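You operate a simulated robot arm through the tools that you are given. There is no shell and no other tool.

You run a simulated robot arm. Do the job below in one go: nothing can be reset, and whatever is moved stays where it is left.

JOB
Hand-pump till the relief valve opens at 25 bar, then drop to zero.
Fine: set the relief knob to 25, pump till the display drops back, hold the orange lever till the logger shows 0, then knob back to 55. Leave the cart's other valves, levers and pump controls as they are.

Only the result counts: the job must be done as asked and must still hold three seconds after the hand-in. Knocking over, shifting, dropping, spilling or breaking anything else fails it.

ROBOT AND FRAMES
A 6-joint arm with a fingered hand, fixed in place. Base frame: the origin is on the floor under the middle of its stand, x ahead of it, y to its left, z up. Units: mm, rad, N and s.
With the tool pointing down near the work surface it reaches from about 300 to 700 mm from the base axis. Its first joint turns from -2.897 to 2.897 rad. Payload 4 kg.
Tool frame: the origin (TCP) lies between the finger pads and is the grasp point; the fingertips stand 22 mm ahead of it; z points along the fingers, y is the line along which they close. The gripper opens to 112 mm; its body begins 60 mm behind the TCP. The gripper is a hand of 4 fingers: y runs from the thumb to the fingers, the wrist lies at [0, 0, -218] in the tool frame.
Orientation is that of the tool frame in the base frame, as a unit quaternion [w, x, y, z]. With the fingers straight down and closing along the base's y, the tool's x points along the base's -x, its y along +y and its z along -z.

CONTROLS
- The arm moves only by the tool step_arm. Its argument "moves" is a list of rows, each a list of 2 entries, a list of its own where there are three numbers: the shift along the tool's x, y, z in units of 200 mm (1.0 is 200 mm), then the turn, a rotation vector about the tool's x, y, z in units of 120 degrees (1.0 is 120 degrees). In form: [[[x, y, z], [wx, wy, wz]], ...]. A call has 1 to 20 rows; each row is the pose to reach, as a shift and turn from the pose commanded when the call began, along the tool's axes at that moment. A call with a number of a shift or a turn outside -1 to 1 is refused whole. A row lasts 0.2 s, in which the tool goes at most 50 mm and 0.15 rad; a call with a longer step from one row to the next is refused whole. Where a pose cannot be reached the arm comes as near as it can. A force on the tool above 40 N (or 10 N above the force at the start of the call, whichever is more), or a blocked arm, ends the call early, and 0.2 s more pass. In this call time passes only in rows, and 0.2 s behind the last. The reply holds the time, the measured pose of the TCP, the force on the tool along the base axes, the opening and the grip force, in the units named above and with some noise, with the torque about the TCP (base axes, N m) and any sound that the robot's microphone picked up.
- Cameras (640 x 400 px; columns grow to the right, rows downward): "scene" is fixed at [51.4, 502.1, 1395.2]; the picture's right is [-0.63, -0.77, 0.00], its down [-0.29, 0.24, -0.93] and it looks along [0.72, -0.59, -0.38] (base axes); focal length 310 px, centre (320, 200). "wrist" rides on the gripper at [69, 4, -83] in the tool frame; the picture's right is [-0.06, 1.00, 0.00], its down [-0.77, -0.05, -0.64] and it looks along [-0.64, -0.04, 0.77] (tool axes); focal length 243 px, centre (320, 200). There is no depth. A picture from a camera that has moved, and an enlarged one, comes with that camera's place and axes in the base frame and with its lens.
- capture(camera): a new picture of that camera. No time passes.
- set_fingers(finger1, finger2, finger3, thumb_bend): sets how far each is bent, from 0 (flat) to 100 (curled in); at 30 the hand is open as for a grip, at 70 the pads meet at the TCP. One left out holds its place. A second passes; each finger stops where it meets its share of the squeeze, and holds until it gets a number again. It is the only way to open and close the hand. It gives what a move gives, with no picture; readings hold the bend of each and the force on the fingers (four entries, about 0 where the hand has none), thumb and palm.
- inspect(camera, box): a new picture of the part [left, top, right, bottom] of that camera's present view, enlarged. No time passes.
- hand_in(): hands the job in; it is judged then, once.

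Places have to be worked out from the pictures, the camera data and where the tool is seen. Open the gripper and draw the arm clear of the work before you hand the job in, unless the task says otherwise.

The tools are called after "Call:" by a JSON object that holds its "method" and its "body". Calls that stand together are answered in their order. step_arm: Moves the arm, as the interface text tells. Its arguments: {"type":"object","properties":{"moves":{"type":"array","items":{"type":"array"}}},"required":["moves"]} The other tools are called the same way: set_fingers (finger1, finger2, finger3, thumb_bend) moves the fingers one by one; capture (camera) takes a picture; inspect (camera, box) takes an enlarged picture of a part of a camera's view; hand_in () hands the job in.

At the start:

```text
time_s: 0.0
eef_pos: [388.1, 92.5, 1255.2]
tcp_rot: [0.0, 0.0, 1.0, 0.0]
force: [0.1, -0.2, -0.1]
moment: [0.01, 0.0, -0.03]
width: 111.8
grasp_force: 0.0
shape: jaw
bend: [30.0, 30.0, 30.0, 30.0]
finger forces: [0.0, 0.0, 0.0, 0.0, 0.0, 0.1]
```

scene: 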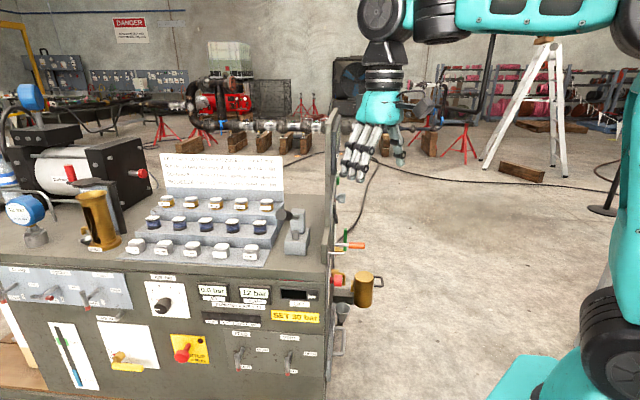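
wrist: 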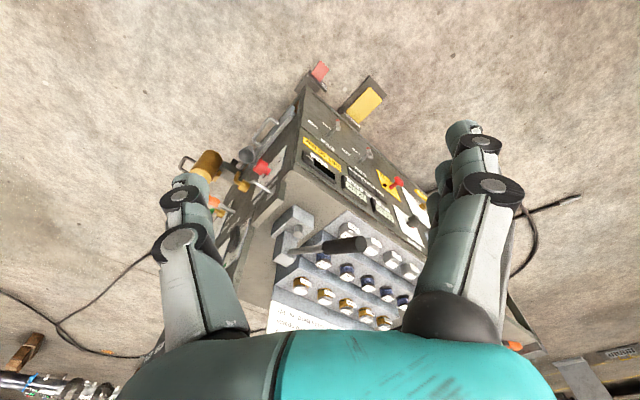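

I start by looking closely at the cart from both cameras to find the knob, the pump lever, the orange lever and the displays.

Call:
{"method": "inspect", "body": {"camera": "scene", "box": [120, 240, 360, 390]}}

Call:
{"method": "inspect", "body": {"camera": "scene", "box": [0, 240, 160, 400]}}

Call:
{"method": "inspect", "body": {"camera": "scene", "box": [130, 140, 400, 280]}}

Call:
{"method": "inspect", "body": {"camera": "scene", "box": [0, 140, 160, 270]}}

Call:
{"method": "inspect", "body": {"camera": "wrist", "box": [180, 50, 440, 220]}}

```text
2.67 times, centred on (240, 315) of scene
camera zoom: at [51.4, 502.1, 1395.2], right [-0.63, -0.77, 0.0], down [-0.29, 0.24, -0.93], along [0.72, -0.59, -0.38], focal length 826 px, centre (533, -107)
```

zoom: 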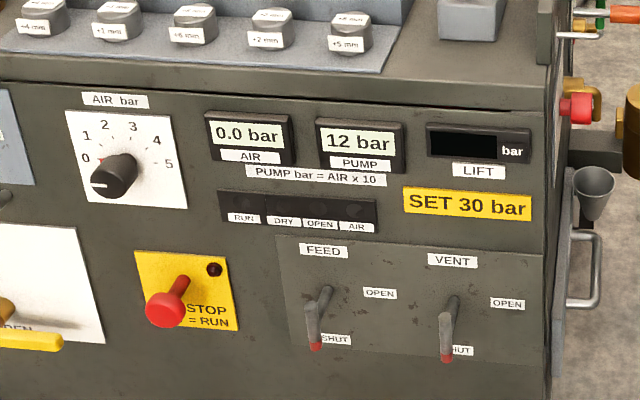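

```text
2.50 times, centred on (80, 320) of scene
camera zoom: at [51.4, 502.1, 1395.2], right [-0.63, -0.77, 0.0], down [-0.29, 0.24, -0.93], along [0.72, -0.59, -0.38], focal length 774 px, centre (920, -100)
```

zoom: 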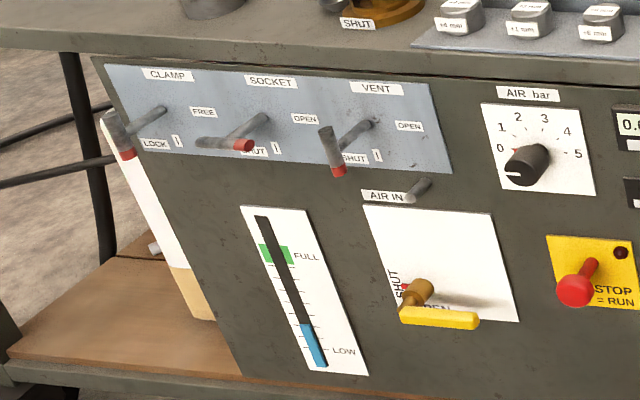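

```text
2.37 times, centred on (265, 210) of scene
camera zoom: at [51.4, 502.1, 1395.2], right [-0.63, -0.77, 0.0], down [-0.29, 0.24, -0.93], along [0.72, -0.59, -0.38], focal length 734 px, centre (450, 176)
```

zoom: 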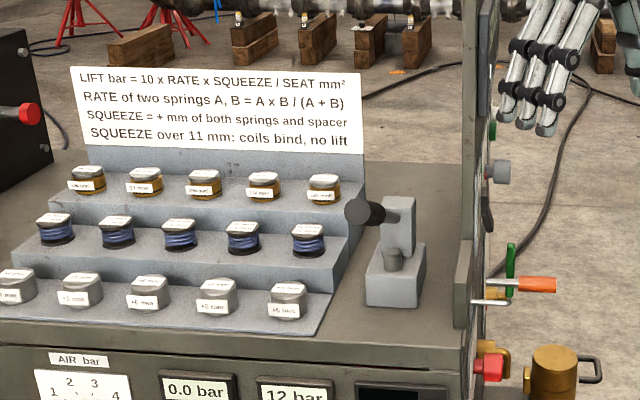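

```text
3.08 times, centred on (80, 205) of scene
camera zoom: at [51.4, 502.1, 1395.2], right [-0.63, -0.77, 0.0], down [-0.29, 0.24, -0.93], along [0.72, -0.59, -0.38], focal length 953 px, centre (1058, 185)
```

zoom: 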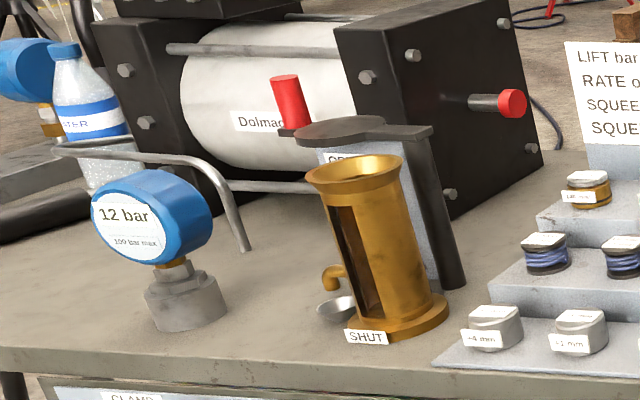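

```text
2.35 times, centred on (310, 135) of wrist
camera zoom: at [319.2, 96.4, 1338.5], right [0.06, 1.0, 0.0], down [0.77, -0.05, 0.64], along [0.64, -0.04, -0.77], focal length 571 px, centre (344, 353)
```

zoom: 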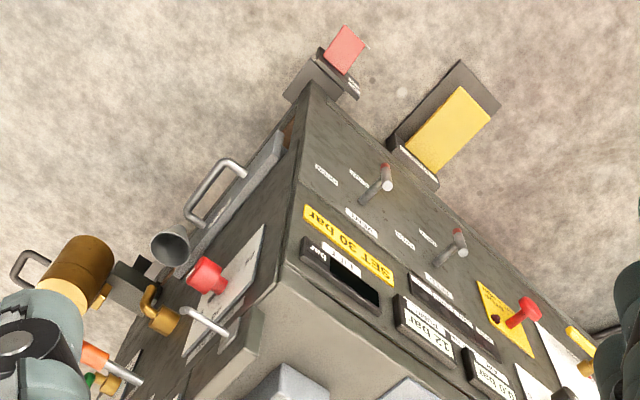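

The side panel (facing roughly -x,-y, towards the arm's right) carries the hand pump parts: an orange/green lever, a red knob, a brass cylinder, a grey knob. I estimate the cart's near top corner at about (641, 3, 820). I'll swing the arm to the right side and roll the hand so the wrist camera can look at that panel.

Call:
{"method": "step_arm", "body": {"moves": [[[0, -0.0667, 0], [0, 0, 0.0667]], [[0, -0.1333, 0], [0, 0, 0.1333]], [[0, -0.2, 0], [0, 0, 0.2]], [[0, -0.2667, 0], [0, 0, 0.2667]], [[0, -0.3333, 0], [0, 0, 0.3333]], [[0, -0.4, 0], [0, 0, 0.4]], [[0, -0.4667, 0], [0, 0, 0.4667]], [[0, -0.5333, 0], [0, 0, 0.5333]], [[0, -0.6, 0], [0, 0, 0.6]], [[0, -0.6667, 0], [0, 0, 0.6667]], [[0, -0.7333, 0], [0, 0, 0.7333]], [[0, -0.8, 0], [0, 0, 0.8]], [[0, -0.8667, 0], [0, 0, 0.8667]], [[0, -0.9333, 0], [0, 0, 0.9333]], [[0, -1.0, 0], [0, 0, 1.0]]]}}

Call:
{"method": "capture", "body": {"camera": "scene"}}

Call:
{"method": "capture", "body": {"camera": "wrist"}}

```text
time_s: 3.2
eef_pos: [389.1, -108.3, 1254.5]
tcp_rot: [0.0, 0.867, 0.499, 0.0]
force: [-0.4, 0.1, 0.6]
moment: [0.02, 0.05, 0.01]
width: 111.7
grasp_force: 0.2
shape: jaw
bend: [30.0, 30.0, 30.0, 30.0]
finger forces: [0.0, 0.0, 0.0, 0.0, 0.0, 0.0]
```

```text
taken
```

scene: 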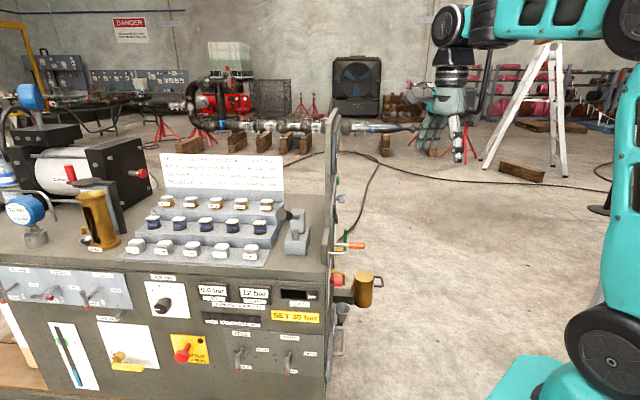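

```text
taken
camera wrist: at [427.3, -50.7, 1338.7], right [0.83, -0.56, 0.0], down [-0.43, -0.64, 0.64], along [-0.36, -0.53, -0.77], focal length 243 px, centre (320, 200)
```

wrist: 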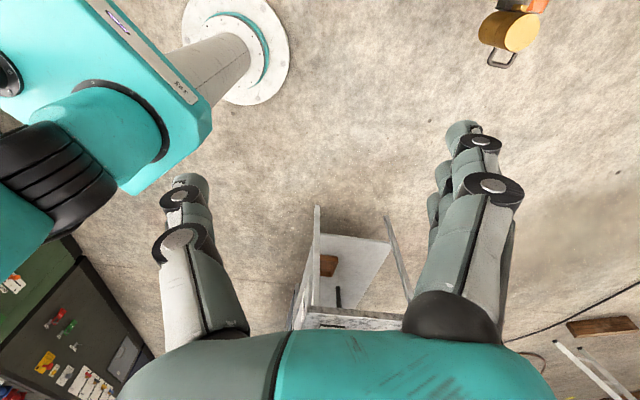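

The hand rolled fine and the arm is clear of the cart. Next I move further to the right and down while pitching the hand forward so the camera faces the side panel.

Call:
{"method": "step_arm", "body": {"moves": [[[-0.047, 0.03, 0.039], [0, 0.0375, 0]], [[-0.094, 0.06, 0.078], [0, 0.075, 0]], [[-0.14, 0.09, 0.116], [0, 0.1125, 0]], [[-0.187, 0.12, 0.155], [0, 0.15, 0]], [[-0.234, 0.15, 0.194], [0, 0.1875, 0]], [[-0.28, 0.18, 0.233], [0, 0.225, 0]], [[-0.327, 0.21, 0.271], [0, 0.2625, 0]], [[-0.374, 0.24, 0.31], [0, 0.3, 0]], [[-0.421, 0.27, 0.349], [0, 0.3375, 0]], [[-0.468, 0.3, 0.388], [0, 0.375, 0]], [[-0.514, 0.33, 0.426], [0, 0.4125, 0]], [[-0.561, 0.36, 0.465], [0, 0.45, 0]], [[-0.608, 0.39, 0.504], [0, 0.4875, 0]], [[-0.655, 0.42, 0.543], [0, 0.525, 0]], [[-0.701, 0.45, 0.581], [0, 0.5625, 0]], [[-0.748, 0.48, 0.62], [0, 0.6, 0]], [[-0.795, 0.51, 0.659], [0, 0.6375, 0]], [[-0.842, 0.54, 0.698], [0, 0.675, 0]], [[-0.888, 0.57, 0.736], [0, 0.7125, 0]], [[-0.935, 0.603, 0.775], [0, 0.75, 0]]]}}

Call:
{"method": "capture", "body": {"camera": "scene"}}

Call:
{"method": "capture", "body": {"camera": "wrist"}}

```text
time_s: 7.4
eef_pos: [329.1, -149.6, 987.5]
tcp_rot: [-0.337, 0.633, 0.358, 0.598]
force: [0.9, 0.3, -0.5]
moment: [0.01, 0.01, 0.03]
width: 112.1
grasp_force: 0.1
shape: jaw
bend: [30.0, 30.0, 30.0, 30.0]
finger forces: [0.0, 0.0, 0.0, 0.0, 0.0, 0.0]
out of reach, approached as far as the arm can: row 1, 8, 9, 10, 11, 12, 13, 14, 15, 16, 17, 18, 19, 20
```

```text
taken
```

scene: 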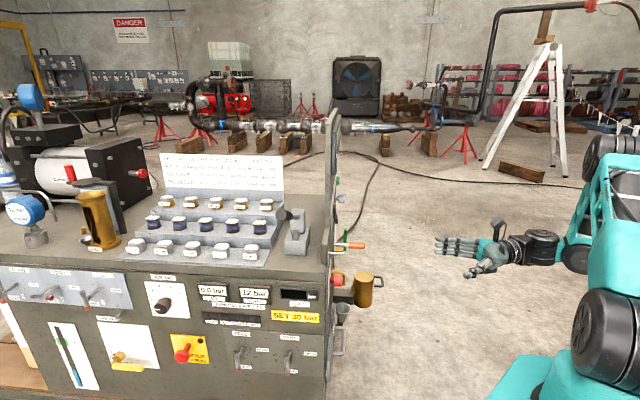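

```text
taken
camera wrist: at [292.7, -220.1, 1062.2], right [0.85, -0.52, -0.06], down [-0.39, -0.56, -0.73], along [0.34, 0.65, -0.68], focal length 243 px, centre (320, 200)
```

wrist: 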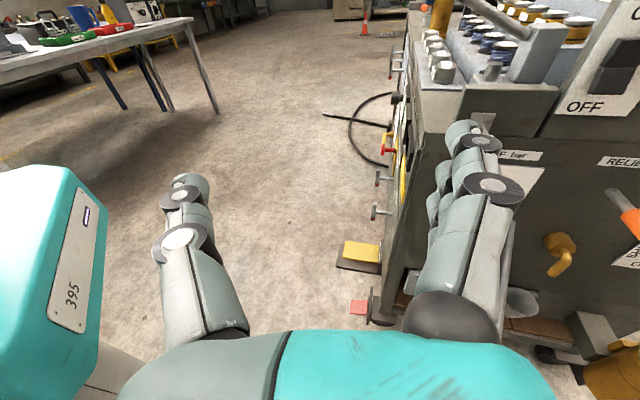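

The arm couldn't reach that exact pose, but the camera now sees part of the side panel. I take a closer look at it.

Call:
{"method": "inspect", "body": {"camera": "wrist", "box": [460, 0, 640, 113]}}

Call:
{"method": "inspect", "body": {"camera": "wrist", "box": [460, 100, 640, 400]}}

```text
3.54 times, centred on (550, 56) of wrist
camera zoom: at [292.7, -220.1, 1062.2], right [0.85, -0.52, -0.06], down [-0.39, -0.56, -0.73], along [0.34, 0.65, -0.68], focal length 859 px, centre (-494, 708)
```

zoom: 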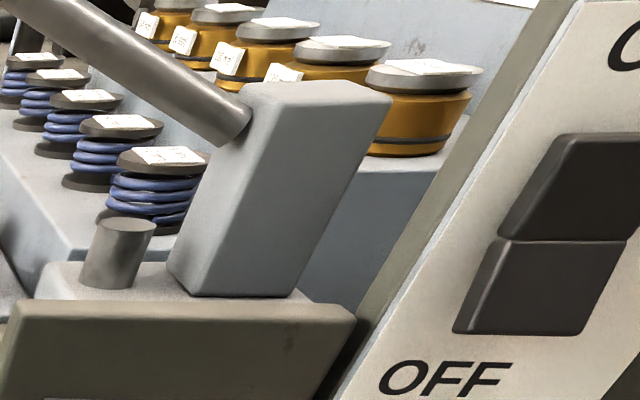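

```text
1.33 times, centred on (550, 250) of wrist
camera zoom: at [292.7, -220.1, 1062.2], right [0.85, -0.52, -0.06], down [-0.39, -0.56, -0.73], along [0.34, 0.65, -0.68], focal length 324 px, centre (13, 133)
```

zoom: 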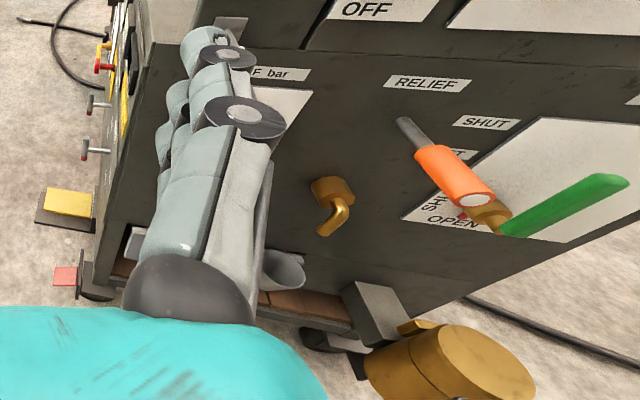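

The panel has a "RELIEF" label near the orange lever and a "...F bar" label hidden behind my finger. I yaw the hand to the right by about 40° to face that panel more squarely.

Call:
{"method": "step_arm", "body": {"moves": [[[0, 0, 0], [-0.06, 0, 0]], [[0, 0, 0], [-0.12, 0, 0]], [[0, 0, 0], [-0.18, 0, 0]], [[0, 0, 0], [-0.24, 0, 0]], [[0, 0, 0], [-0.3, 0, 0]], [[0, 0, 0], [-0.34, 0, 0]]]}}

Call:
{"method": "capture", "body": {"camera": "wrist"}}

Call:
{"method": "capture", "body": {"camera": "scene"}}

```text
time_s: 8.8
eef_pos: [346.8, -190.5, 970.4]
tcp_rot: [-0.096, 0.71, 0.127, 0.685]
force: [-1.3, -0.7, 0.7]
moment: [-0.01, 0.03, -0.02]
width: 111.8
grasp_force: 0.0
shape: jaw
bend: [30.0, 30.0, 30.0, 30.0]
finger forces: [0.1, 0.0, 0.0, 0.0, 0.0, 0.0]
out of reach, approached as far as the arm can: row 5, 6
```

```text
taken
camera wrist: at [271.0, -217.4, 1044.0], right [0.31, -0.95, -0.03], down [-0.65, -0.19, -0.74], along [0.7, 0.25, -0.67], focal length 243 px, centre (320, 200)
```

wrist: 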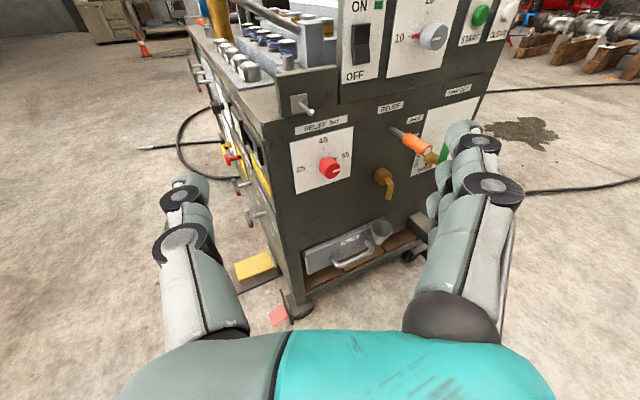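

```text
taken
```

scene: 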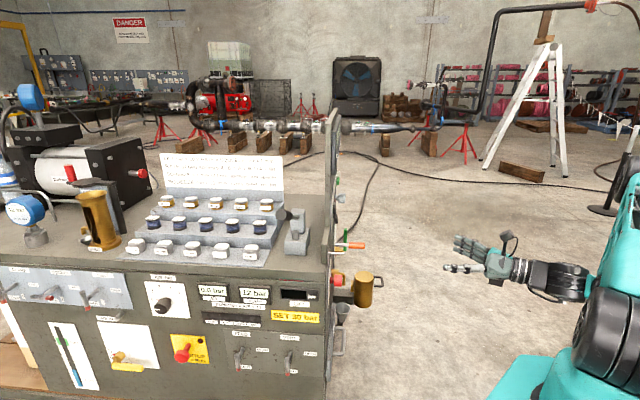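

Now the panel is in view: a RELIEF bar knob (red, scale 25–55, at ~55) and the orange lever. I enlarge it to read labels.

Call:
{"method": "inspect", "body": {"camera": "wrist", "box": [280, 70, 480, 195]}}

Call:
{"method": "inspect", "body": {"camera": "wrist", "box": [330, 0, 530, 125]}}

Call:
{"method": "inspect", "body": {"camera": "wrist", "box": [180, 0, 380, 125]}}

Call:
{"method": "inspect", "body": {"camera": "wrist", "box": [200, 150, 480, 325]}}

```text
3.20 times, centred on (380, 132) of wrist
camera zoom: at [271.0, -217.4, 1044.0], right [0.31, -0.95, -0.03], down [-0.65, -0.19, -0.74], along [0.7, 0.25, -0.67], focal length 776 px, centre (128, 416)
```

zoom: 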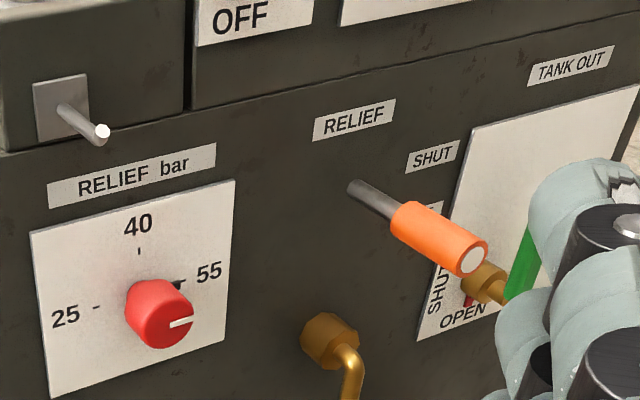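

```text
3.20 times, centred on (430, 62) of wrist
camera zoom: at [271.0, -217.4, 1044.0], right [0.31, -0.95, -0.03], down [-0.65, -0.19, -0.74], along [0.7, 0.25, -0.67], focal length 776 px, centre (-32, 640)
```

zoom: 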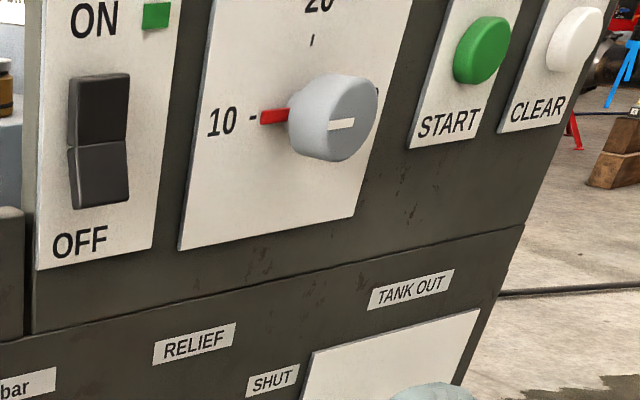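

```text
3.20 times, centred on (280, 62) of wrist
camera zoom: at [271.0, -217.4, 1044.0], right [0.31, -0.95, -0.03], down [-0.65, -0.19, -0.74], along [0.7, 0.25, -0.67], focal length 776 px, centre (448, 640)
```

zoom: 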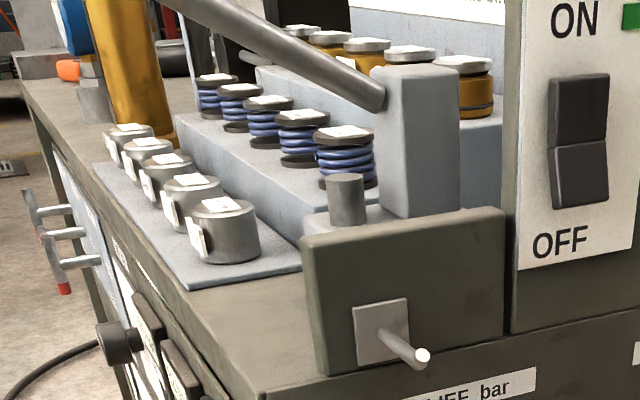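

```text
2.29 times, centred on (340, 238) of wrist
camera zoom: at [271.0, -217.4, 1044.0], right [0.31, -0.95, -0.03], down [-0.65, -0.19, -0.74], along [0.7, 0.25, -0.67], focal length 555 px, centre (274, 114)
```

zoom: 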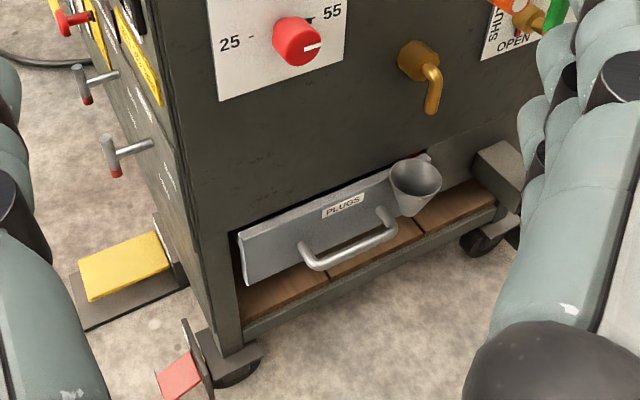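

The relief knob scale reads 25 (9 o'clock), 40 (12 o'clock), 55 (3 o'clock), with the pointer at 55. I still need the logger's screen and the pump handle, so I move outwards and tilt the camera up to view the upper board.

Call:
{"method": "step_arm", "body": {"moves": [[[0.025, 0.074, 0.065], [0, 0.042, 0]], [[0.05, 0.148, 0.13], [0, 0.083, 0]], [[0.075, 0.222, 0.195], [0, 0.125, 0]], [[0.1, 0.297, 0.26], [0, 0.167, 0]], [[0.125, 0.371, 0.325], [0, 0.208, 0]], [[0.15, 0.445, 0.39], [0, 0.25, 0]]]}}

Call:
{"method": "capture", "body": {"camera": "wrist"}}

Call:
{"method": "inspect", "body": {"camera": "wrist", "box": [300, 0, 620, 200]}}

```text
time_s: 10.2
eef_pos: [261.5, -148.8, 965.2]
tcp_rot: [-0.126, 0.518, 0.101, 0.84]
force: [-1.1, 0.3, 0.2]
moment: [-0.02, -0.02, -0.01]
width: 111.8
grasp_force: 0.0
shape: jaw
bend: [30.0, 30.0, 30.0, 30.0]
finger forces: [0.0, 0.0, 0.0, 0.0, 0.0, 0.0]
out of reach, approached as far as the arm can: row 1, 2, 3, 4, 5, 6
```

```text
taken
camera wrist: at [161.7, -185.7, 991.7], right [0.34, -0.94, -0.02], down [-0.23, -0.06, -0.97], along [0.91, 0.33, -0.23], focal length 243 px, centre (320, 200)
```

wrist: 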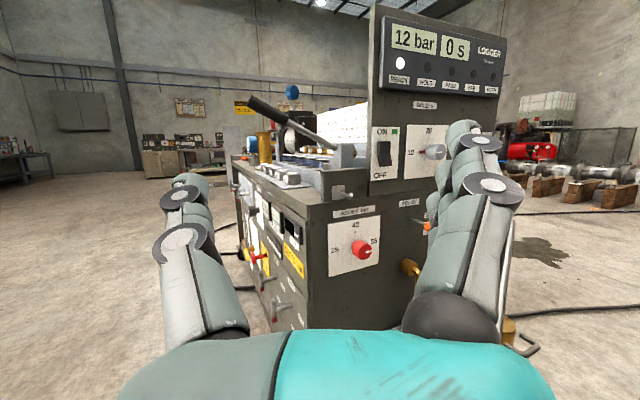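

```text
2.00 times, centred on (460, 100) of wrist
camera zoom: at [161.7, -185.7, 991.7], right [0.34, -0.94, -0.02], down [-0.23, -0.06, -0.97], along [0.91, 0.33, -0.23], focal length 485 px, centre (40, 400)
```

zoom: 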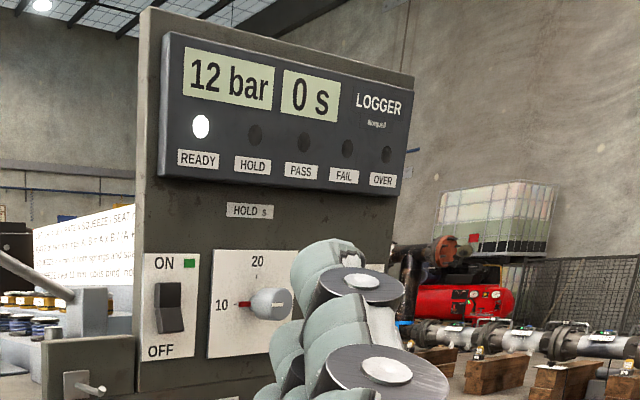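

The logger shows 12 bar / 0 s and the pump lever (black grip) stands on the cart top. The arm ended up back near its base, so I check its posture before moving it again.

Call:
{"method": "capture", "body": {"camera": "scene"}}

Call:
{"method": "inspect", "body": {"camera": "scene", "box": [420, 120, 640, 400]}}

Call:
{"method": "inspect", "body": {"camera": "wrist", "box": [220, 80, 380, 180]}}

```text
taken
```

scene: 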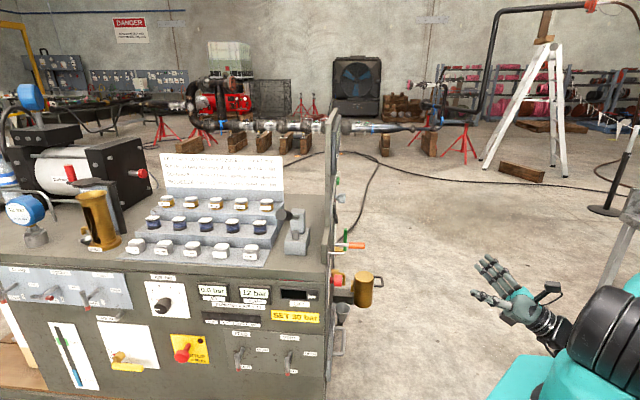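

```text
1.43 times, centred on (530, 260) of scene
camera zoom: at [51.4, 502.1, 1395.2], right [-0.63, -0.77, 0.0], down [-0.29, 0.24, -0.93], along [0.72, -0.59, -0.38], focal length 442 px, centre (20, 114)
```

zoom: 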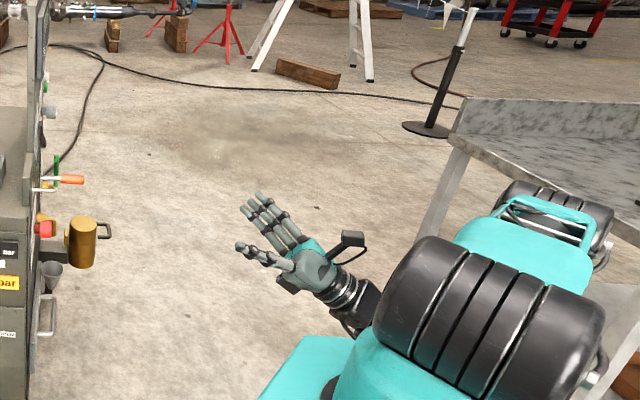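

```text
4.00 times, centred on (300, 130) of wrist
camera zoom: at [161.7, -185.7, 991.7], right [0.34, -0.94, -0.02], down [-0.23, -0.06, -0.97], along [0.91, 0.33, -0.23], focal length 970 px, centre (400, 480)
```

zoom: 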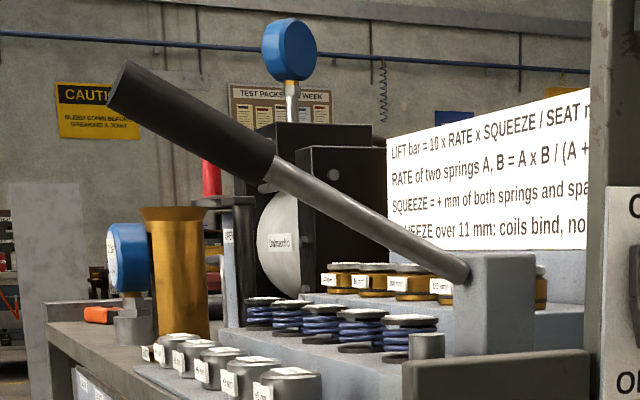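

The pump lever runs from its pivot near (800,-6,975) up to a black grip tip near (640,141,1083). I move the hand outward and pitch it back down to see whether the arm follows normally there.

Call:
{"method": "step_arm", "body": {"moves": [[[0.004, 0.048, 0.084], [0, -0.038, 0]], [[0.008, 0.096, 0.168], [0, -0.077, 0]], [[0.011, 0.143, 0.252], [0, -0.115, 0]], [[0.015, 0.191, 0.336], [0, -0.153, 0]], [[0.019, 0.239, 0.42], [0, -0.192, 0]], [[0.023, 0.287, 0.505], [0, -0.23, 0]], [[0.027, 0.335, 0.589], [0, -0.268, 0]], [[0.03, 0.382, 0.673], [0, -0.306, 0]], [[0.034, 0.43, 0.757], [0, -0.345, 0]], [[0.038, 0.478, 0.841], [0, -0.383, 0]]]}}

Call:
{"method": "capture", "body": {"camera": "scene"}}

Call:
{"method": "capture", "body": {"camera": "wrist"}}

```text
time_s: 12.4
eef_pos: [429.2, -189.2, 1059.1]
tcp_rot: [-0.077, 0.799, 0.138, 0.58]
force: [0.0, 0.0, -0.1]
moment: [-0.01, 0.0, 0.03]
width: 111.5
grasp_force: 0.0
shape: jaw
bend: [30.0, 30.0, 30.0, 30.0]
finger forces: [0.1, 0.0, 0.0, 0.0, 0.0, 0.0]
out of reach, approached as far as the arm can: row 1, 2, 3, 4, 5, 6, 7
```

```text
taken
```

scene: 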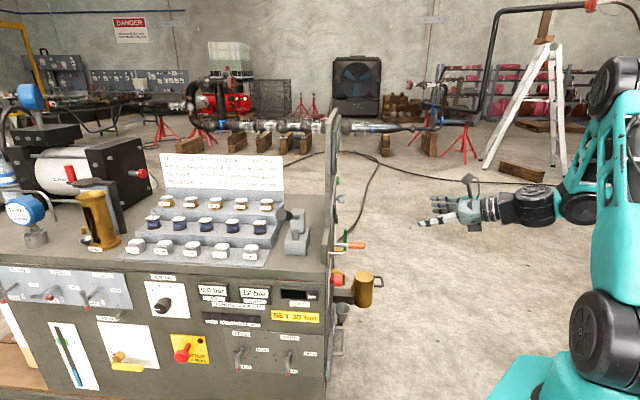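

```text
taken
camera wrist: at [375.1, -209.3, 1151.7], right [0.29, -0.96, -0.02], down [-0.82, -0.24, -0.52], along [0.5, 0.17, -0.85], focal length 243 px, centre (320, 200)
```

wrist: 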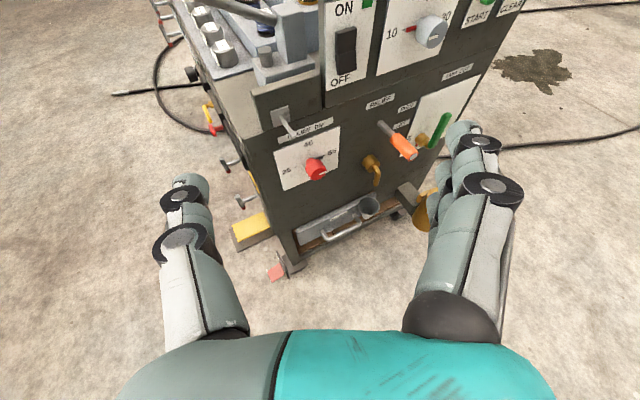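

The arm reached this pose properly. I inspect the lever and knob labels from here.

Call:
{"method": "inspect", "body": {"camera": "wrist", "box": [340, 80, 500, 180]}}

Call:
{"method": "inspect", "body": {"camera": "wrist", "box": [240, 90, 400, 190]}}

```text
4.00 times, centred on (420, 130) of wrist
camera zoom: at [375.1, -209.3, 1151.7], right [0.29, -0.96, -0.02], down [-0.82, -0.24, -0.52], along [0.5, 0.17, -0.85], focal length 970 px, centre (-80, 480)
```

zoom: 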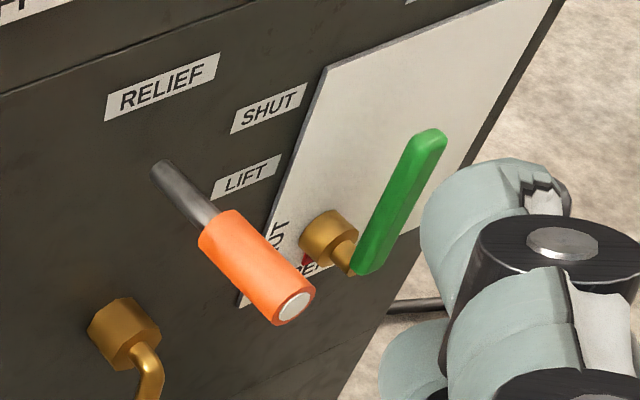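

```text
4.00 times, centred on (320, 140) of wrist
camera zoom: at [375.1, -209.3, 1151.7], right [0.29, -0.96, -0.02], down [-0.82, -0.24, -0.52], along [0.5, 0.17, -0.85], focal length 970 px, centre (320, 440)
```

zoom: 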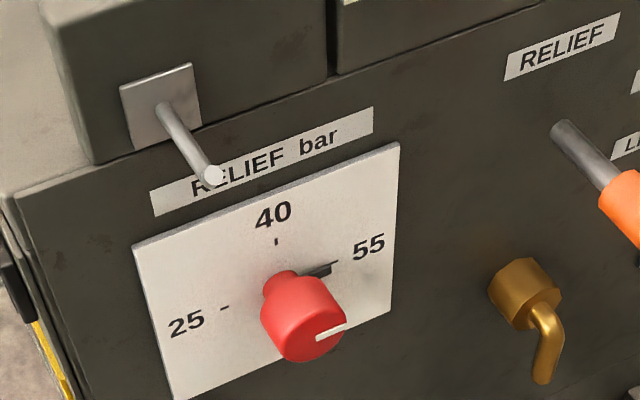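

The orange RELIEF lever has SHUT above its pivot level and LIFT below, so it must be pushed down and held. The red knob front is near (699,-95,735). I move nearer to the knob with the hand horizontal to check reach and get a better view.

Call:
{"method": "step_arm", "body": {"moves": [[[-0.083, 0.014, 0.083], [0.014, 0.016, 0]], [[-0.166, 0.028, 0.166], [0.029, 0.031, -0.001]], [[-0.249, 0.041, 0.249], [0.043, 0.047, -0.002]], [[-0.332, 0.055, 0.332], [0.057, 0.062, -0.002]], [[-0.415, 0.069, 0.415], [0.072, 0.078, -0.003]], [[-0.498, 0.083, 0.498], [0.086, 0.093, -0.003]], [[-0.581, 0.097, 0.581], [0.1, 0.109, -0.004]], [[-0.664, 0.11, 0.664], [0.114, 0.124, -0.004]], [[-0.747, 0.124, 0.747], [0.129, 0.14, -0.005]], [[-0.83, 0.138, 0.83], [0.143, 0.155, -0.005]]]}}

Call:
{"method": "capture", "body": {"camera": "scene"}}

Call:
{"method": "capture", "body": {"camera": "wrist"}}

```text
time_s: 14.6
eef_pos: [551.6, -190.0, 861.2]
tcp_rot: [-0.196, 0.708, 0.216, 0.643]
force: [0.5, -0.4, -0.3]
moment: [-0.02, 0.03, 0.0]
width: 111.8
grasp_force: 0.1
shape: jaw
bend: [30.0, 30.0, 30.0, 30.0]
finger forces: [0.0, 0.0, 0.0, 0.0, 0.1, 0.0]
out of reach, approached as far as the arm can: row 8, 9, 10
```

```text
taken
```

scene: 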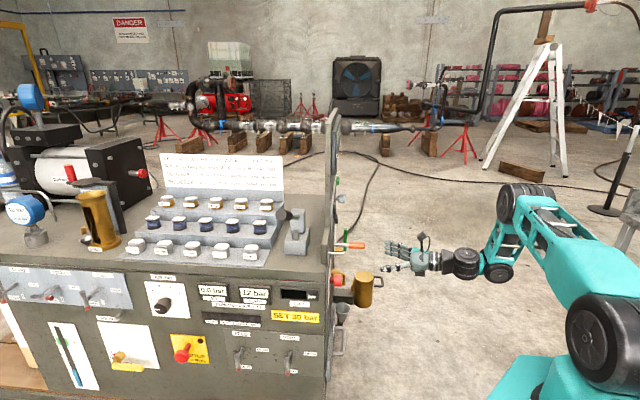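

```text
taken
camera wrist: at [490.8, -237.0, 938.8], right [0.55, -0.83, -0.06], down [-0.62, -0.36, -0.7], along [0.56, 0.42, -0.71], focal length 243 px, centre (320, 200)
```

wrist: 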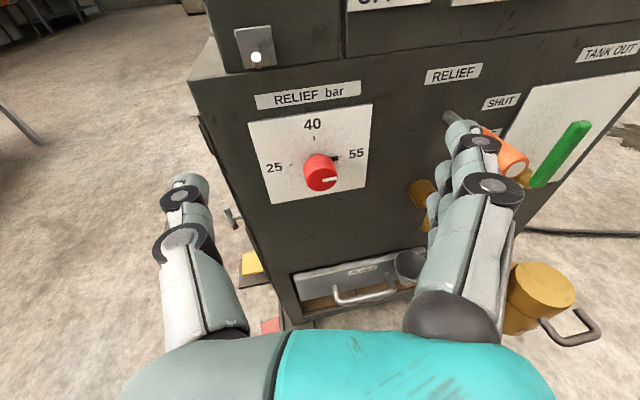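

The knob and panel are in clear view. I enlarge the knob region to refine its position and pointer.

Call:
{"method": "inspect", "body": {"camera": "wrist", "box": [240, 75, 400, 205]}}

Call:
{"method": "inspect", "body": {"camera": "wrist", "box": [400, 60, 640, 210]}}

Call:
{"method": "inspect", "body": {"camera": "scene", "box": [300, 220, 460, 320]}}

```text
3.08 times, centred on (320, 140) of wrist
camera zoom: at [490.8, -237.0, 938.8], right [0.55, -0.83, -0.06], down [-0.62, -0.36, -0.7], along [0.56, 0.42, -0.71], focal length 746 px, centre (320, 385)
```

zoom: 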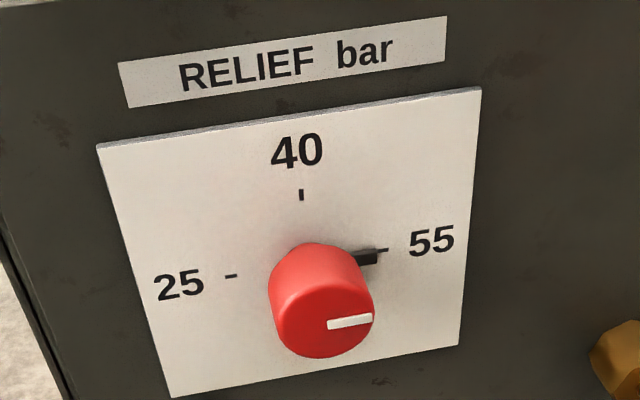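

```text
2.67 times, centred on (520, 135) of wrist
camera zoom: at [490.8, -237.0, 938.8], right [0.55, -0.83, -0.06], down [-0.62, -0.36, -0.7], along [0.56, 0.42, -0.71], focal length 647 px, centre (-213, 373)
```

zoom: 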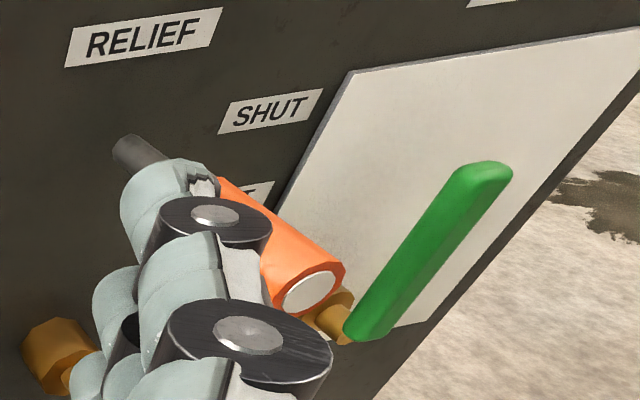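

```text
4.00 times, centred on (380, 270) of scene
camera zoom: at [51.4, 502.1, 1395.2], right [-0.63, -0.77, 0.0], down [-0.29, 0.24, -0.93], along [0.72, -0.59, -0.38], focal length 1239 px, centre (80, -80)
```

zoom: 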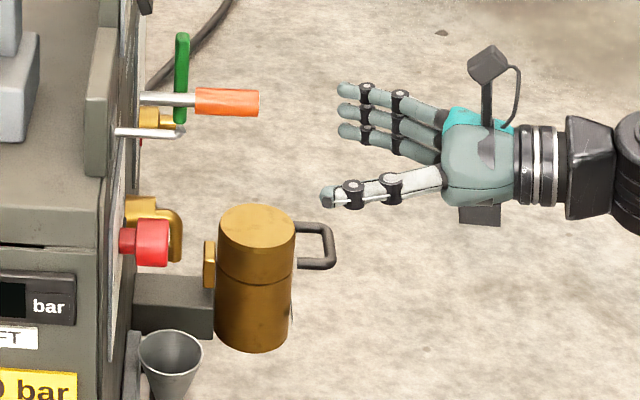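

From these views the panel normal is 45° (n=(0.707,0.707,0)), the panel plane is at n·p≈438, and the knob axis passes (677,-102,745) with a 40 mm front and 32 mm depth. I test how far the hand can roll here, since the knob needs a 180° turn.

Call:
{"method": "step_arm", "body": {"moves": [[[0, 0, 0], [0, 0, -0.06]], [[0, 0, 0], [0, 0, -0.12]], [[0, 0, 0], [0, 0, -0.18]], [[0, 0, 0], [0, 0, -0.24]], [[0, 0, 0], [0, 0, -0.3]], [[0, 0, 0], [0, 0, -0.36]], [[0, 0, 0], [0, 0, -0.42]], [[0, 0, 0], [0, 0, -0.48]], [[0, 0, 0], [0, 0, -0.54]], [[0, 0, 0], [0, 0, -0.6]], [[0, 0, 0], [0, 0, -0.66]], [[0, 0, 0], [0, 0, -0.72]]]}}

Call:
{"method": "capture", "body": {"camera": "scene"}}

```text
time_s: 17.2
eef_pos: [550.7, -191.4, 860.6]
tcp_rot: [0.298, 0.367, 0.643, 0.602]
force: [-0.6, 0.3, 0.0]
moment: [0.02, 0.0, -0.03]
width: 111.9
grasp_force: 0.1
shape: jaw
bend: [30.0, 30.0, 30.0, 30.0]
finger forces: [0.0, 0.0, 0.0, 0.1, 0.0, 0.1]
```

```text
taken
```

scene: 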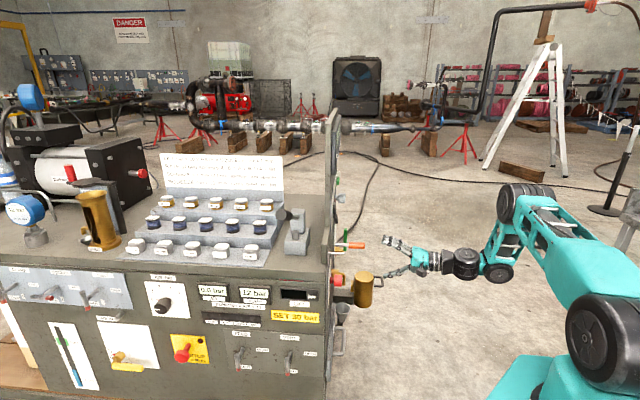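

Rolling -86° from camera-up works. I now test rolling in the positive direction (+120° from here).

Call:
{"method": "step_arm", "body": {"moves": [[[0, 0, 0], [0, 0, 0.0667]], [[0, 0, 0], [0, 0, 0.1333]], [[0, 0, 0], [0, 0, 0.2]], [[0, 0, 0], [0, 0, 0.2667]], [[0, 0, 0], [0, 0, 0.3333]], [[0, 0, 0], [0, 0, 0.4]], [[0, 0, 0], [0, 0, 0.4667]], [[0, 0, 0], [0, 0, 0.5333]], [[0, 0, 0], [0, 0, 0.6]], [[0, 0, 0], [0, 0, 0.6667]], [[0, 0, 0], [0, 0, 0.7333]], [[0, 0, 0], [0, 0, 0.8]], [[0, 0, 0], [0, 0, 0.8667]], [[0, 0, 0], [0, 0, 0.9333]], [[0, 0, 0], [0, 0, 1.0]]]}}

```text
time_s: 20.4
eef_pos: [551.5, -189.7, 861.0]
tcp_rot: [-0.374, 0.741, 0.0, 0.558]
force: [-0.5, -0.2, 0.0]
moment: [0.01, 0.0, 0.03]
width: 112.0
grasp_force: 0.0
shape: jaw
bend: [30.0, 30.0, 30.0, 30.0]
finger forces: [0.1, 0.0, 0.0, 0.0, 0.0, 0.1]
```

Roll +34° works too; I test a further +56°.

Call:
{"method": "step_arm", "body": {"moves": [[[0, 0, 0], [0, 0, 0.0667]], [[0, 0, 0], [0, 0, 0.1333]], [[0, 0, 0], [0, 0, 0.2]], [[0, 0, 0], [0, 0, 0.2667]], [[0, 0, 0], [0, 0, 0.3333]], [[0, 0, 0], [0, 0, 0.4]], [[0, 0, 0], [0, 0, 0.4667]]]}}

Call:
{"method": "capture", "body": {"camera": "wrist"}}

Call:
{"method": "capture", "body": {"camera": "scene"}}

```text
time_s: 22.0
eef_pos: [551.9, -191.5, 859.9]
tcp_rot: [-0.591, 0.655, -0.347, 0.318]
force: [-0.2, -0.1, 0.3]
moment: [-0.02, -0.02, 0.01]
width: 111.6
grasp_force: 0.0
shape: jaw
bend: [30.0, 30.0, 30.0, 30.0]
finger forces: [0.0, 0.0, 0.1, 0.1, 0.1, 0.0]
```

```text
taken
camera wrist: at [520.3, -295.1, 865.3], right [-0.11, -0.01, -0.99], down [-0.95, 0.28, 0.11], along [0.28, 0.96, -0.04], focal length 243 px, centre (320, 200)
```

wrist: 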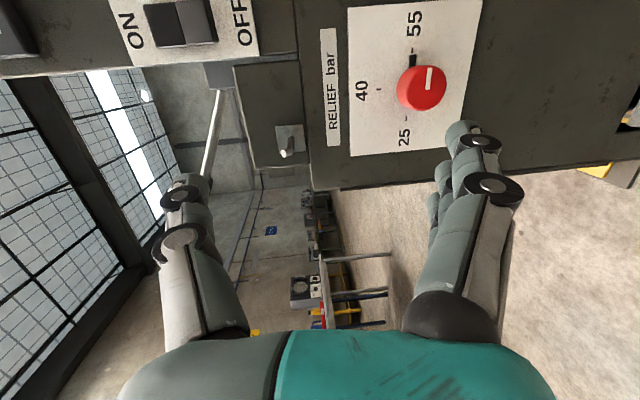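

```text
taken
```

scene: 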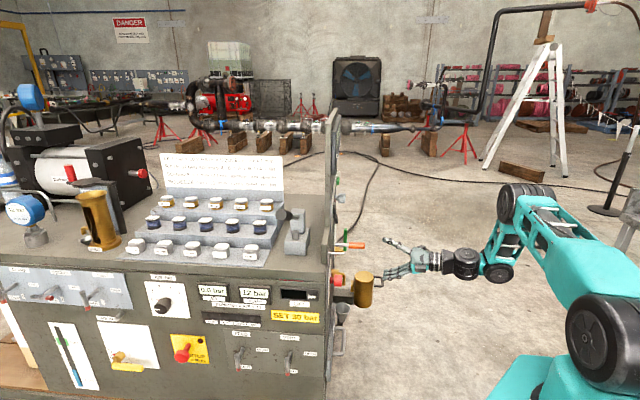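

The hand can roll through the full ±90° here, so one grasp can turn the knob 180°. I move to 60 mm in front of the knob, square to the panel, rolled +90°.

Call:
{"method": "step_arm", "body": {"moves": [[[0.006, 0.088, 0.088], [0.008, -0.015, 0]], [[0.012, 0.175, 0.176], [0.016, -0.031, -0.001]], [[0.018, 0.263, 0.265], [0.024, -0.046, -0.001]], [[0.023, 0.35, 0.353], [0.032, -0.062, -0.001]], [[0.029, 0.438, 0.441], [0.04, -0.077, -0.001]], [[0.035, 0.525, 0.529], [0.0474, -0.0929, -0.0018]]]}}

Call:
{"method": "capture", "body": {"camera": "wrist"}}

Call:
{"method": "inspect", "body": {"camera": "scene", "box": [300, 210, 500, 335]}}

```text
time_s: 23.4
eef_pos: [648.2, -132.5, 770.4]
tcp_rot: [-0.648, 0.653, -0.282, 0.271]
force: [0.5, -0.1, 0.4]
moment: [-0.03, 0.0, 0.02]
width: 111.8
grasp_force: 0.2
shape: jaw
bend: [30.0, 30.0, 30.0, 30.0]
finger forces: [0.0, 0.0, 0.0, 0.1, 0.0, 0.1]
out of reach, approached as far as the arm can: row 2, 3, 4, 5, 6
```

```text
taken
camera wrist: at [635.8, -239.8, 766.7], right [-0.06, 0.05, -1.0], down [-0.99, 0.11, 0.07], along [0.11, 0.99, 0.04], focal length 243 px, centre (320, 200)
```

wrist: 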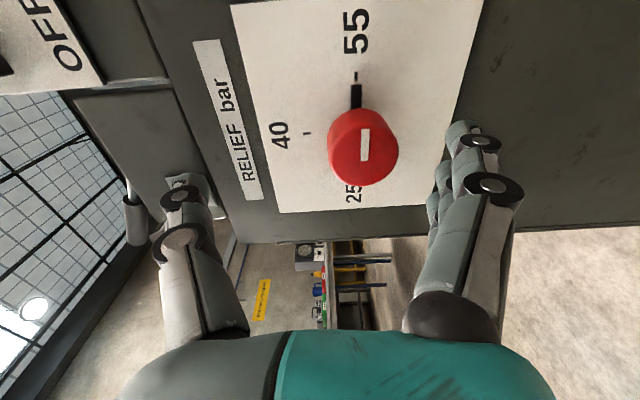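

```text
3.20 times, centred on (400, 272) of scene
camera zoom: at [51.4, 502.1, 1395.2], right [-0.63, -0.77, 0.0], down [-0.29, 0.24, -0.93], along [0.72, -0.59, -0.38], focal length 991 px, centre (64, -32)
```

zoom: 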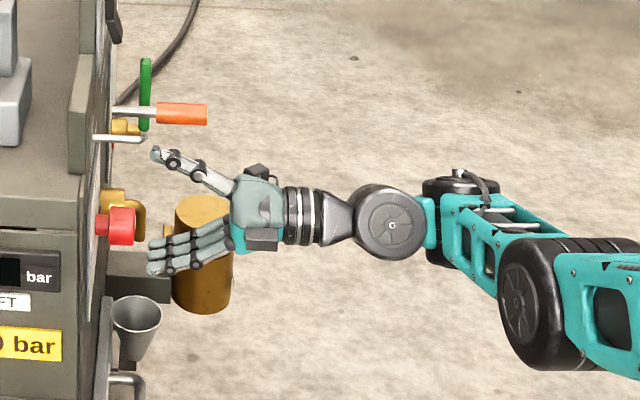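

The arm stopped about 25 mm high; the horizontal wrist seems near a joint limit. Pitching the hand down about 10° should relax that, so I try it with a small downward move.

Call:
{"method": "step_arm", "body": {"moves": [[[0, 0.02, -0.005], [-0.03, 0, 0]], [[0, 0.05, -0.01], [-0.06, 0, 0]], [[-0.004, 0.085, -0.015], [-0.083, 0, 0]]]}}

Call:
{"method": "capture", "body": {"camera": "wrist"}}

Call:
{"method": "inspect", "body": {"camera": "scene", "box": [300, 210, 500, 335]}}

```text
time_s: 24.2
eef_pos: [644.9, -135.9, 733.4]
tcp_rot: [-0.595, 0.707, -0.292, 0.246]
force: [-0.9, -0.4, 0.1]
moment: [-0.01, -0.03, 0.0]
width: 112.0
grasp_force: 0.1
shape: jaw
bend: [30.0, 30.0, 30.0, 30.0]
finger forces: [0.0, 0.0, 0.0, 0.1, 0.1, 0.1]
out of reach, approached as far as the arm can: row 2, 3
```

```text
taken
camera wrist: at [635.6, -243.2, 744.8], right [-0.16, -0.08, -0.98], down [-0.98, 0.1, 0.16], along [0.08, 0.99, -0.09], focal length 243 px, centre (320, 200)
```

wrist: 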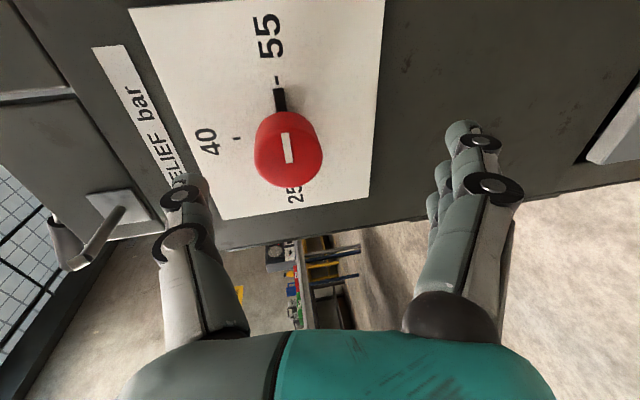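

```text
3.20 times, centred on (400, 272) of scene
camera zoom: at [51.4, 502.1, 1395.2], right [-0.63, -0.77, 0.0], down [-0.29, 0.24, -0.93], along [0.72, -0.59, -0.38], focal length 991 px, centre (64, -32)
```

zoom: 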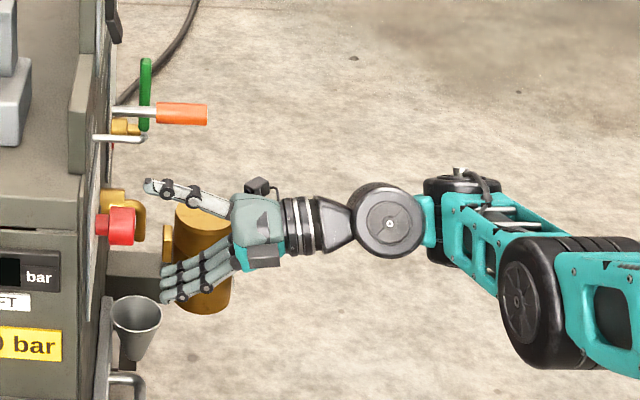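

The hand tilted but the wrist itself stayed in place. I test a plain 20 mm upward and slight backward move to understand the limit.

Call:
{"method": "step_arm", "body": {"moves": [[[0, -0.05, 0], [0, 0, 0]], [[0, -0.1, 0], [0, 0, 0]]]}}

```text
time_s: 24.8
eef_pos: [644.7, -135.7, 734.5]
tcp_rot: [-0.595, 0.707, -0.291, 0.246]
force: [-0.3, 0.4, 0.0]
moment: [-0.02, -0.03, 0.02]
width: 111.9
grasp_force: 0.1
shape: jaw
bend: [30.0, 30.0, 30.0, 30.0]
finger forces: [0.0, 0.0, 0.0, 0.1, 0.0, 0.1]
out of reach, approached as far as the arm can: row 1, 2
```

The arm does not move upward from here, which suggests a wrist singularity. I look at the arm's posture in detail.

Call:
{"method": "inspect", "body": {"camera": "scene", "box": [380, 150, 640, 400]}}

```text
1.60 times, centred on (510, 275) of scene
camera zoom: at [51.4, 502.1, 1395.2], right [-0.63, -0.77, 0.0], down [-0.29, 0.24, -0.93], along [0.72, -0.59, -0.38], focal length 495 px, centre (16, 80)
```

zoom: 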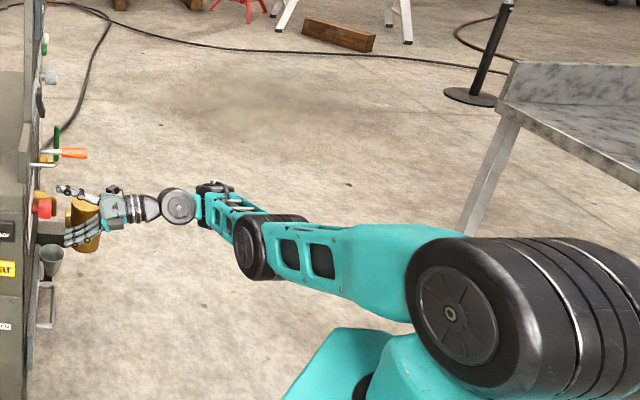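

The arm looks almost straight, so I may be at the reach limit with this hand direction. I back off 60 mm and up 40 mm to get out of the stretched posture.

Call:
{"method": "step_arm", "body": {"moves": [[[0, -0.05, -0.08], [0, 0, 0]], [[0, -0.1, -0.15], [0, 0, 0]], [[0, -0.15, -0.22], [0, 0, 0]], [[0, -0.2, -0.3], [0, 0, 0]]]}}

Call:
{"method": "inspect", "body": {"camera": "scene", "box": [380, 150, 640, 400]}}

```text
time_s: 25.8
eef_pos: [625.9, -171.3, 747.5]
tcp_rot: [-0.594, 0.708, -0.292, 0.246]
force: [-0.8, -0.3, 0.6]
moment: [-0.01, 0.0, 0.03]
width: 112.0
grasp_force: 0.1
shape: jaw
bend: [30.0, 30.0, 30.0, 30.0]
finger forces: [0.0, 0.1, 0.2, 0.0, 0.0, 0.1]
out of reach, approached as far as the arm can: row 1, 2, 3, 4
```

```text
1.60 times, centred on (510, 275) of scene
camera zoom: at [51.4, 502.1, 1395.2], right [-0.63, -0.77, 0.0], down [-0.29, 0.24, -0.93], along [0.72, -0.59, -0.38], focal length 495 px, centre (16, 80)
```

zoom: 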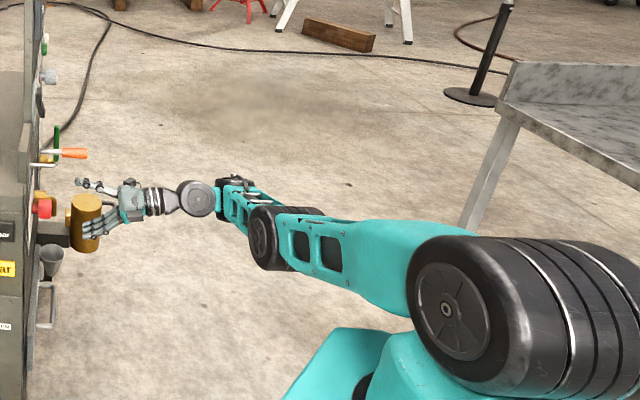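

Facing square to the panel puts the arm at a singular, stretched posture. I turn the hand's azimuth from 45° to about 25° (pitched down 10°), backing off, where the arm should be freer.

Call:
{"method": "step_arm", "body": {"moves": [[[-0.06, -0.05, -0.013], [0, 0.041, 0.007]], [[-0.12, -0.1, -0.027], [0, 0.083, 0.015]], [[-0.18, -0.155, -0.04], [0, 0.124, 0.022]], [[-0.237, -0.207, -0.054], [-0.0006, 0.165, 0.0297]]]}}

Call:
{"method": "inspect", "body": {"camera": "scene", "box": [380, 150, 640, 400]}}

```text
time_s: 26.8
eef_pos: [697.6, -212.1, 723.8]
tcp_rot: [-0.546, 0.646, -0.409, 0.343]
force: [-0.5, -0.1, 0.0]
moment: [0.0, 0.01, 0.01]
width: 111.8
grasp_force: 0.0
shape: jaw
bend: [30.0, 30.0, 30.0, 30.0]
finger forces: [0.0, 0.1, 0.0, 0.0, 0.0, 0.0]
out of reach, approached as far as the arm can: row 1, 2, 3, 4
```

```text
1.60 times, centred on (510, 275) of scene
camera zoom: at [51.4, 502.1, 1395.2], right [-0.63, -0.77, 0.0], down [-0.29, 0.24, -0.93], along [0.72, -0.59, -0.38], focal length 495 px, centre (16, 80)
```

zoom: 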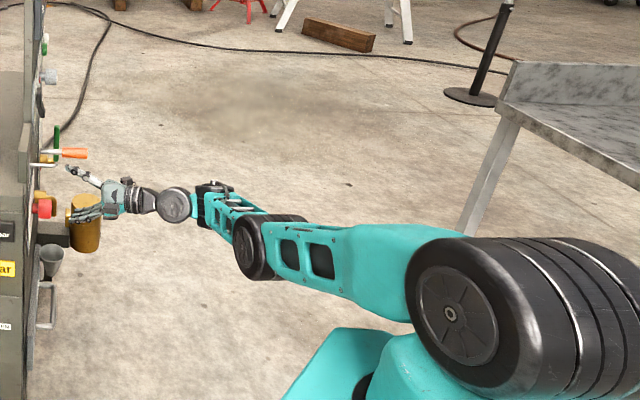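

The wrist keeps stretching out instead of retracting, so the arm is stuck straight. I command a larger retreat up and back with the hand pitched further down to pull it out of that posture.

Call:
{"method": "step_arm", "body": {"moves": [[[-0.07, -0.08, -0.099], [-0.025, 0, 0]], [[-0.139, -0.16, -0.198], [-0.05, 0, 0]], [[-0.208, -0.241, -0.296], [-0.075, 0, 0]], [[-0.278, -0.321, -0.395], [-0.1, 0, 0]], [[-0.347, -0.401, -0.494], [-0.125, 0, 0]], [[-0.416, -0.482, -0.593], [-0.15, 0, 0]], [[-0.486, -0.562, -0.692], [-0.175, 0, 0]], [[-0.555, -0.642, -0.79], [-0.2, 0, 0]], [[-0.625, -0.723, -0.889], [-0.225, 0, 0]], [[-0.694, -0.803, -0.988], [-0.25, 0, 0]]]}}

Call:
{"method": "inspect", "body": {"camera": "scene", "box": [380, 50, 640, 400]}}

```text
time_s: 29.0
eef_pos: [672.3, -237.0, 619.5]
tcp_rot: [-0.375, 0.755, -0.482, 0.239]
force: [0.0, 0.7, -0.8]
moment: [0.02, -0.01, 0.02]
width: 111.9
grasp_force: 0.1
shape: jaw
bend: [30.0, 30.0, 30.0, 30.0]
finger forces: [0.0, 0.0, 0.0, 0.0, 0.1, 0.1]
out of reach, approached as far as the arm can: row 1, 2, 3, 4, 5, 6, 7, 8, 9, 10
```

```text
1.14 times, centred on (510, 225) of scene
camera zoom: at [51.4, 502.1, 1395.2], right [-0.63, -0.77, 0.0], down [-0.29, 0.24, -0.93], along [0.72, -0.59, -0.38], focal length 354 px, centre (103, 171)
```

zoom: 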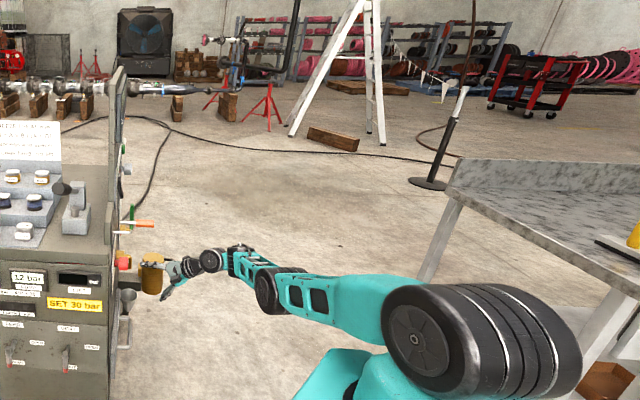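

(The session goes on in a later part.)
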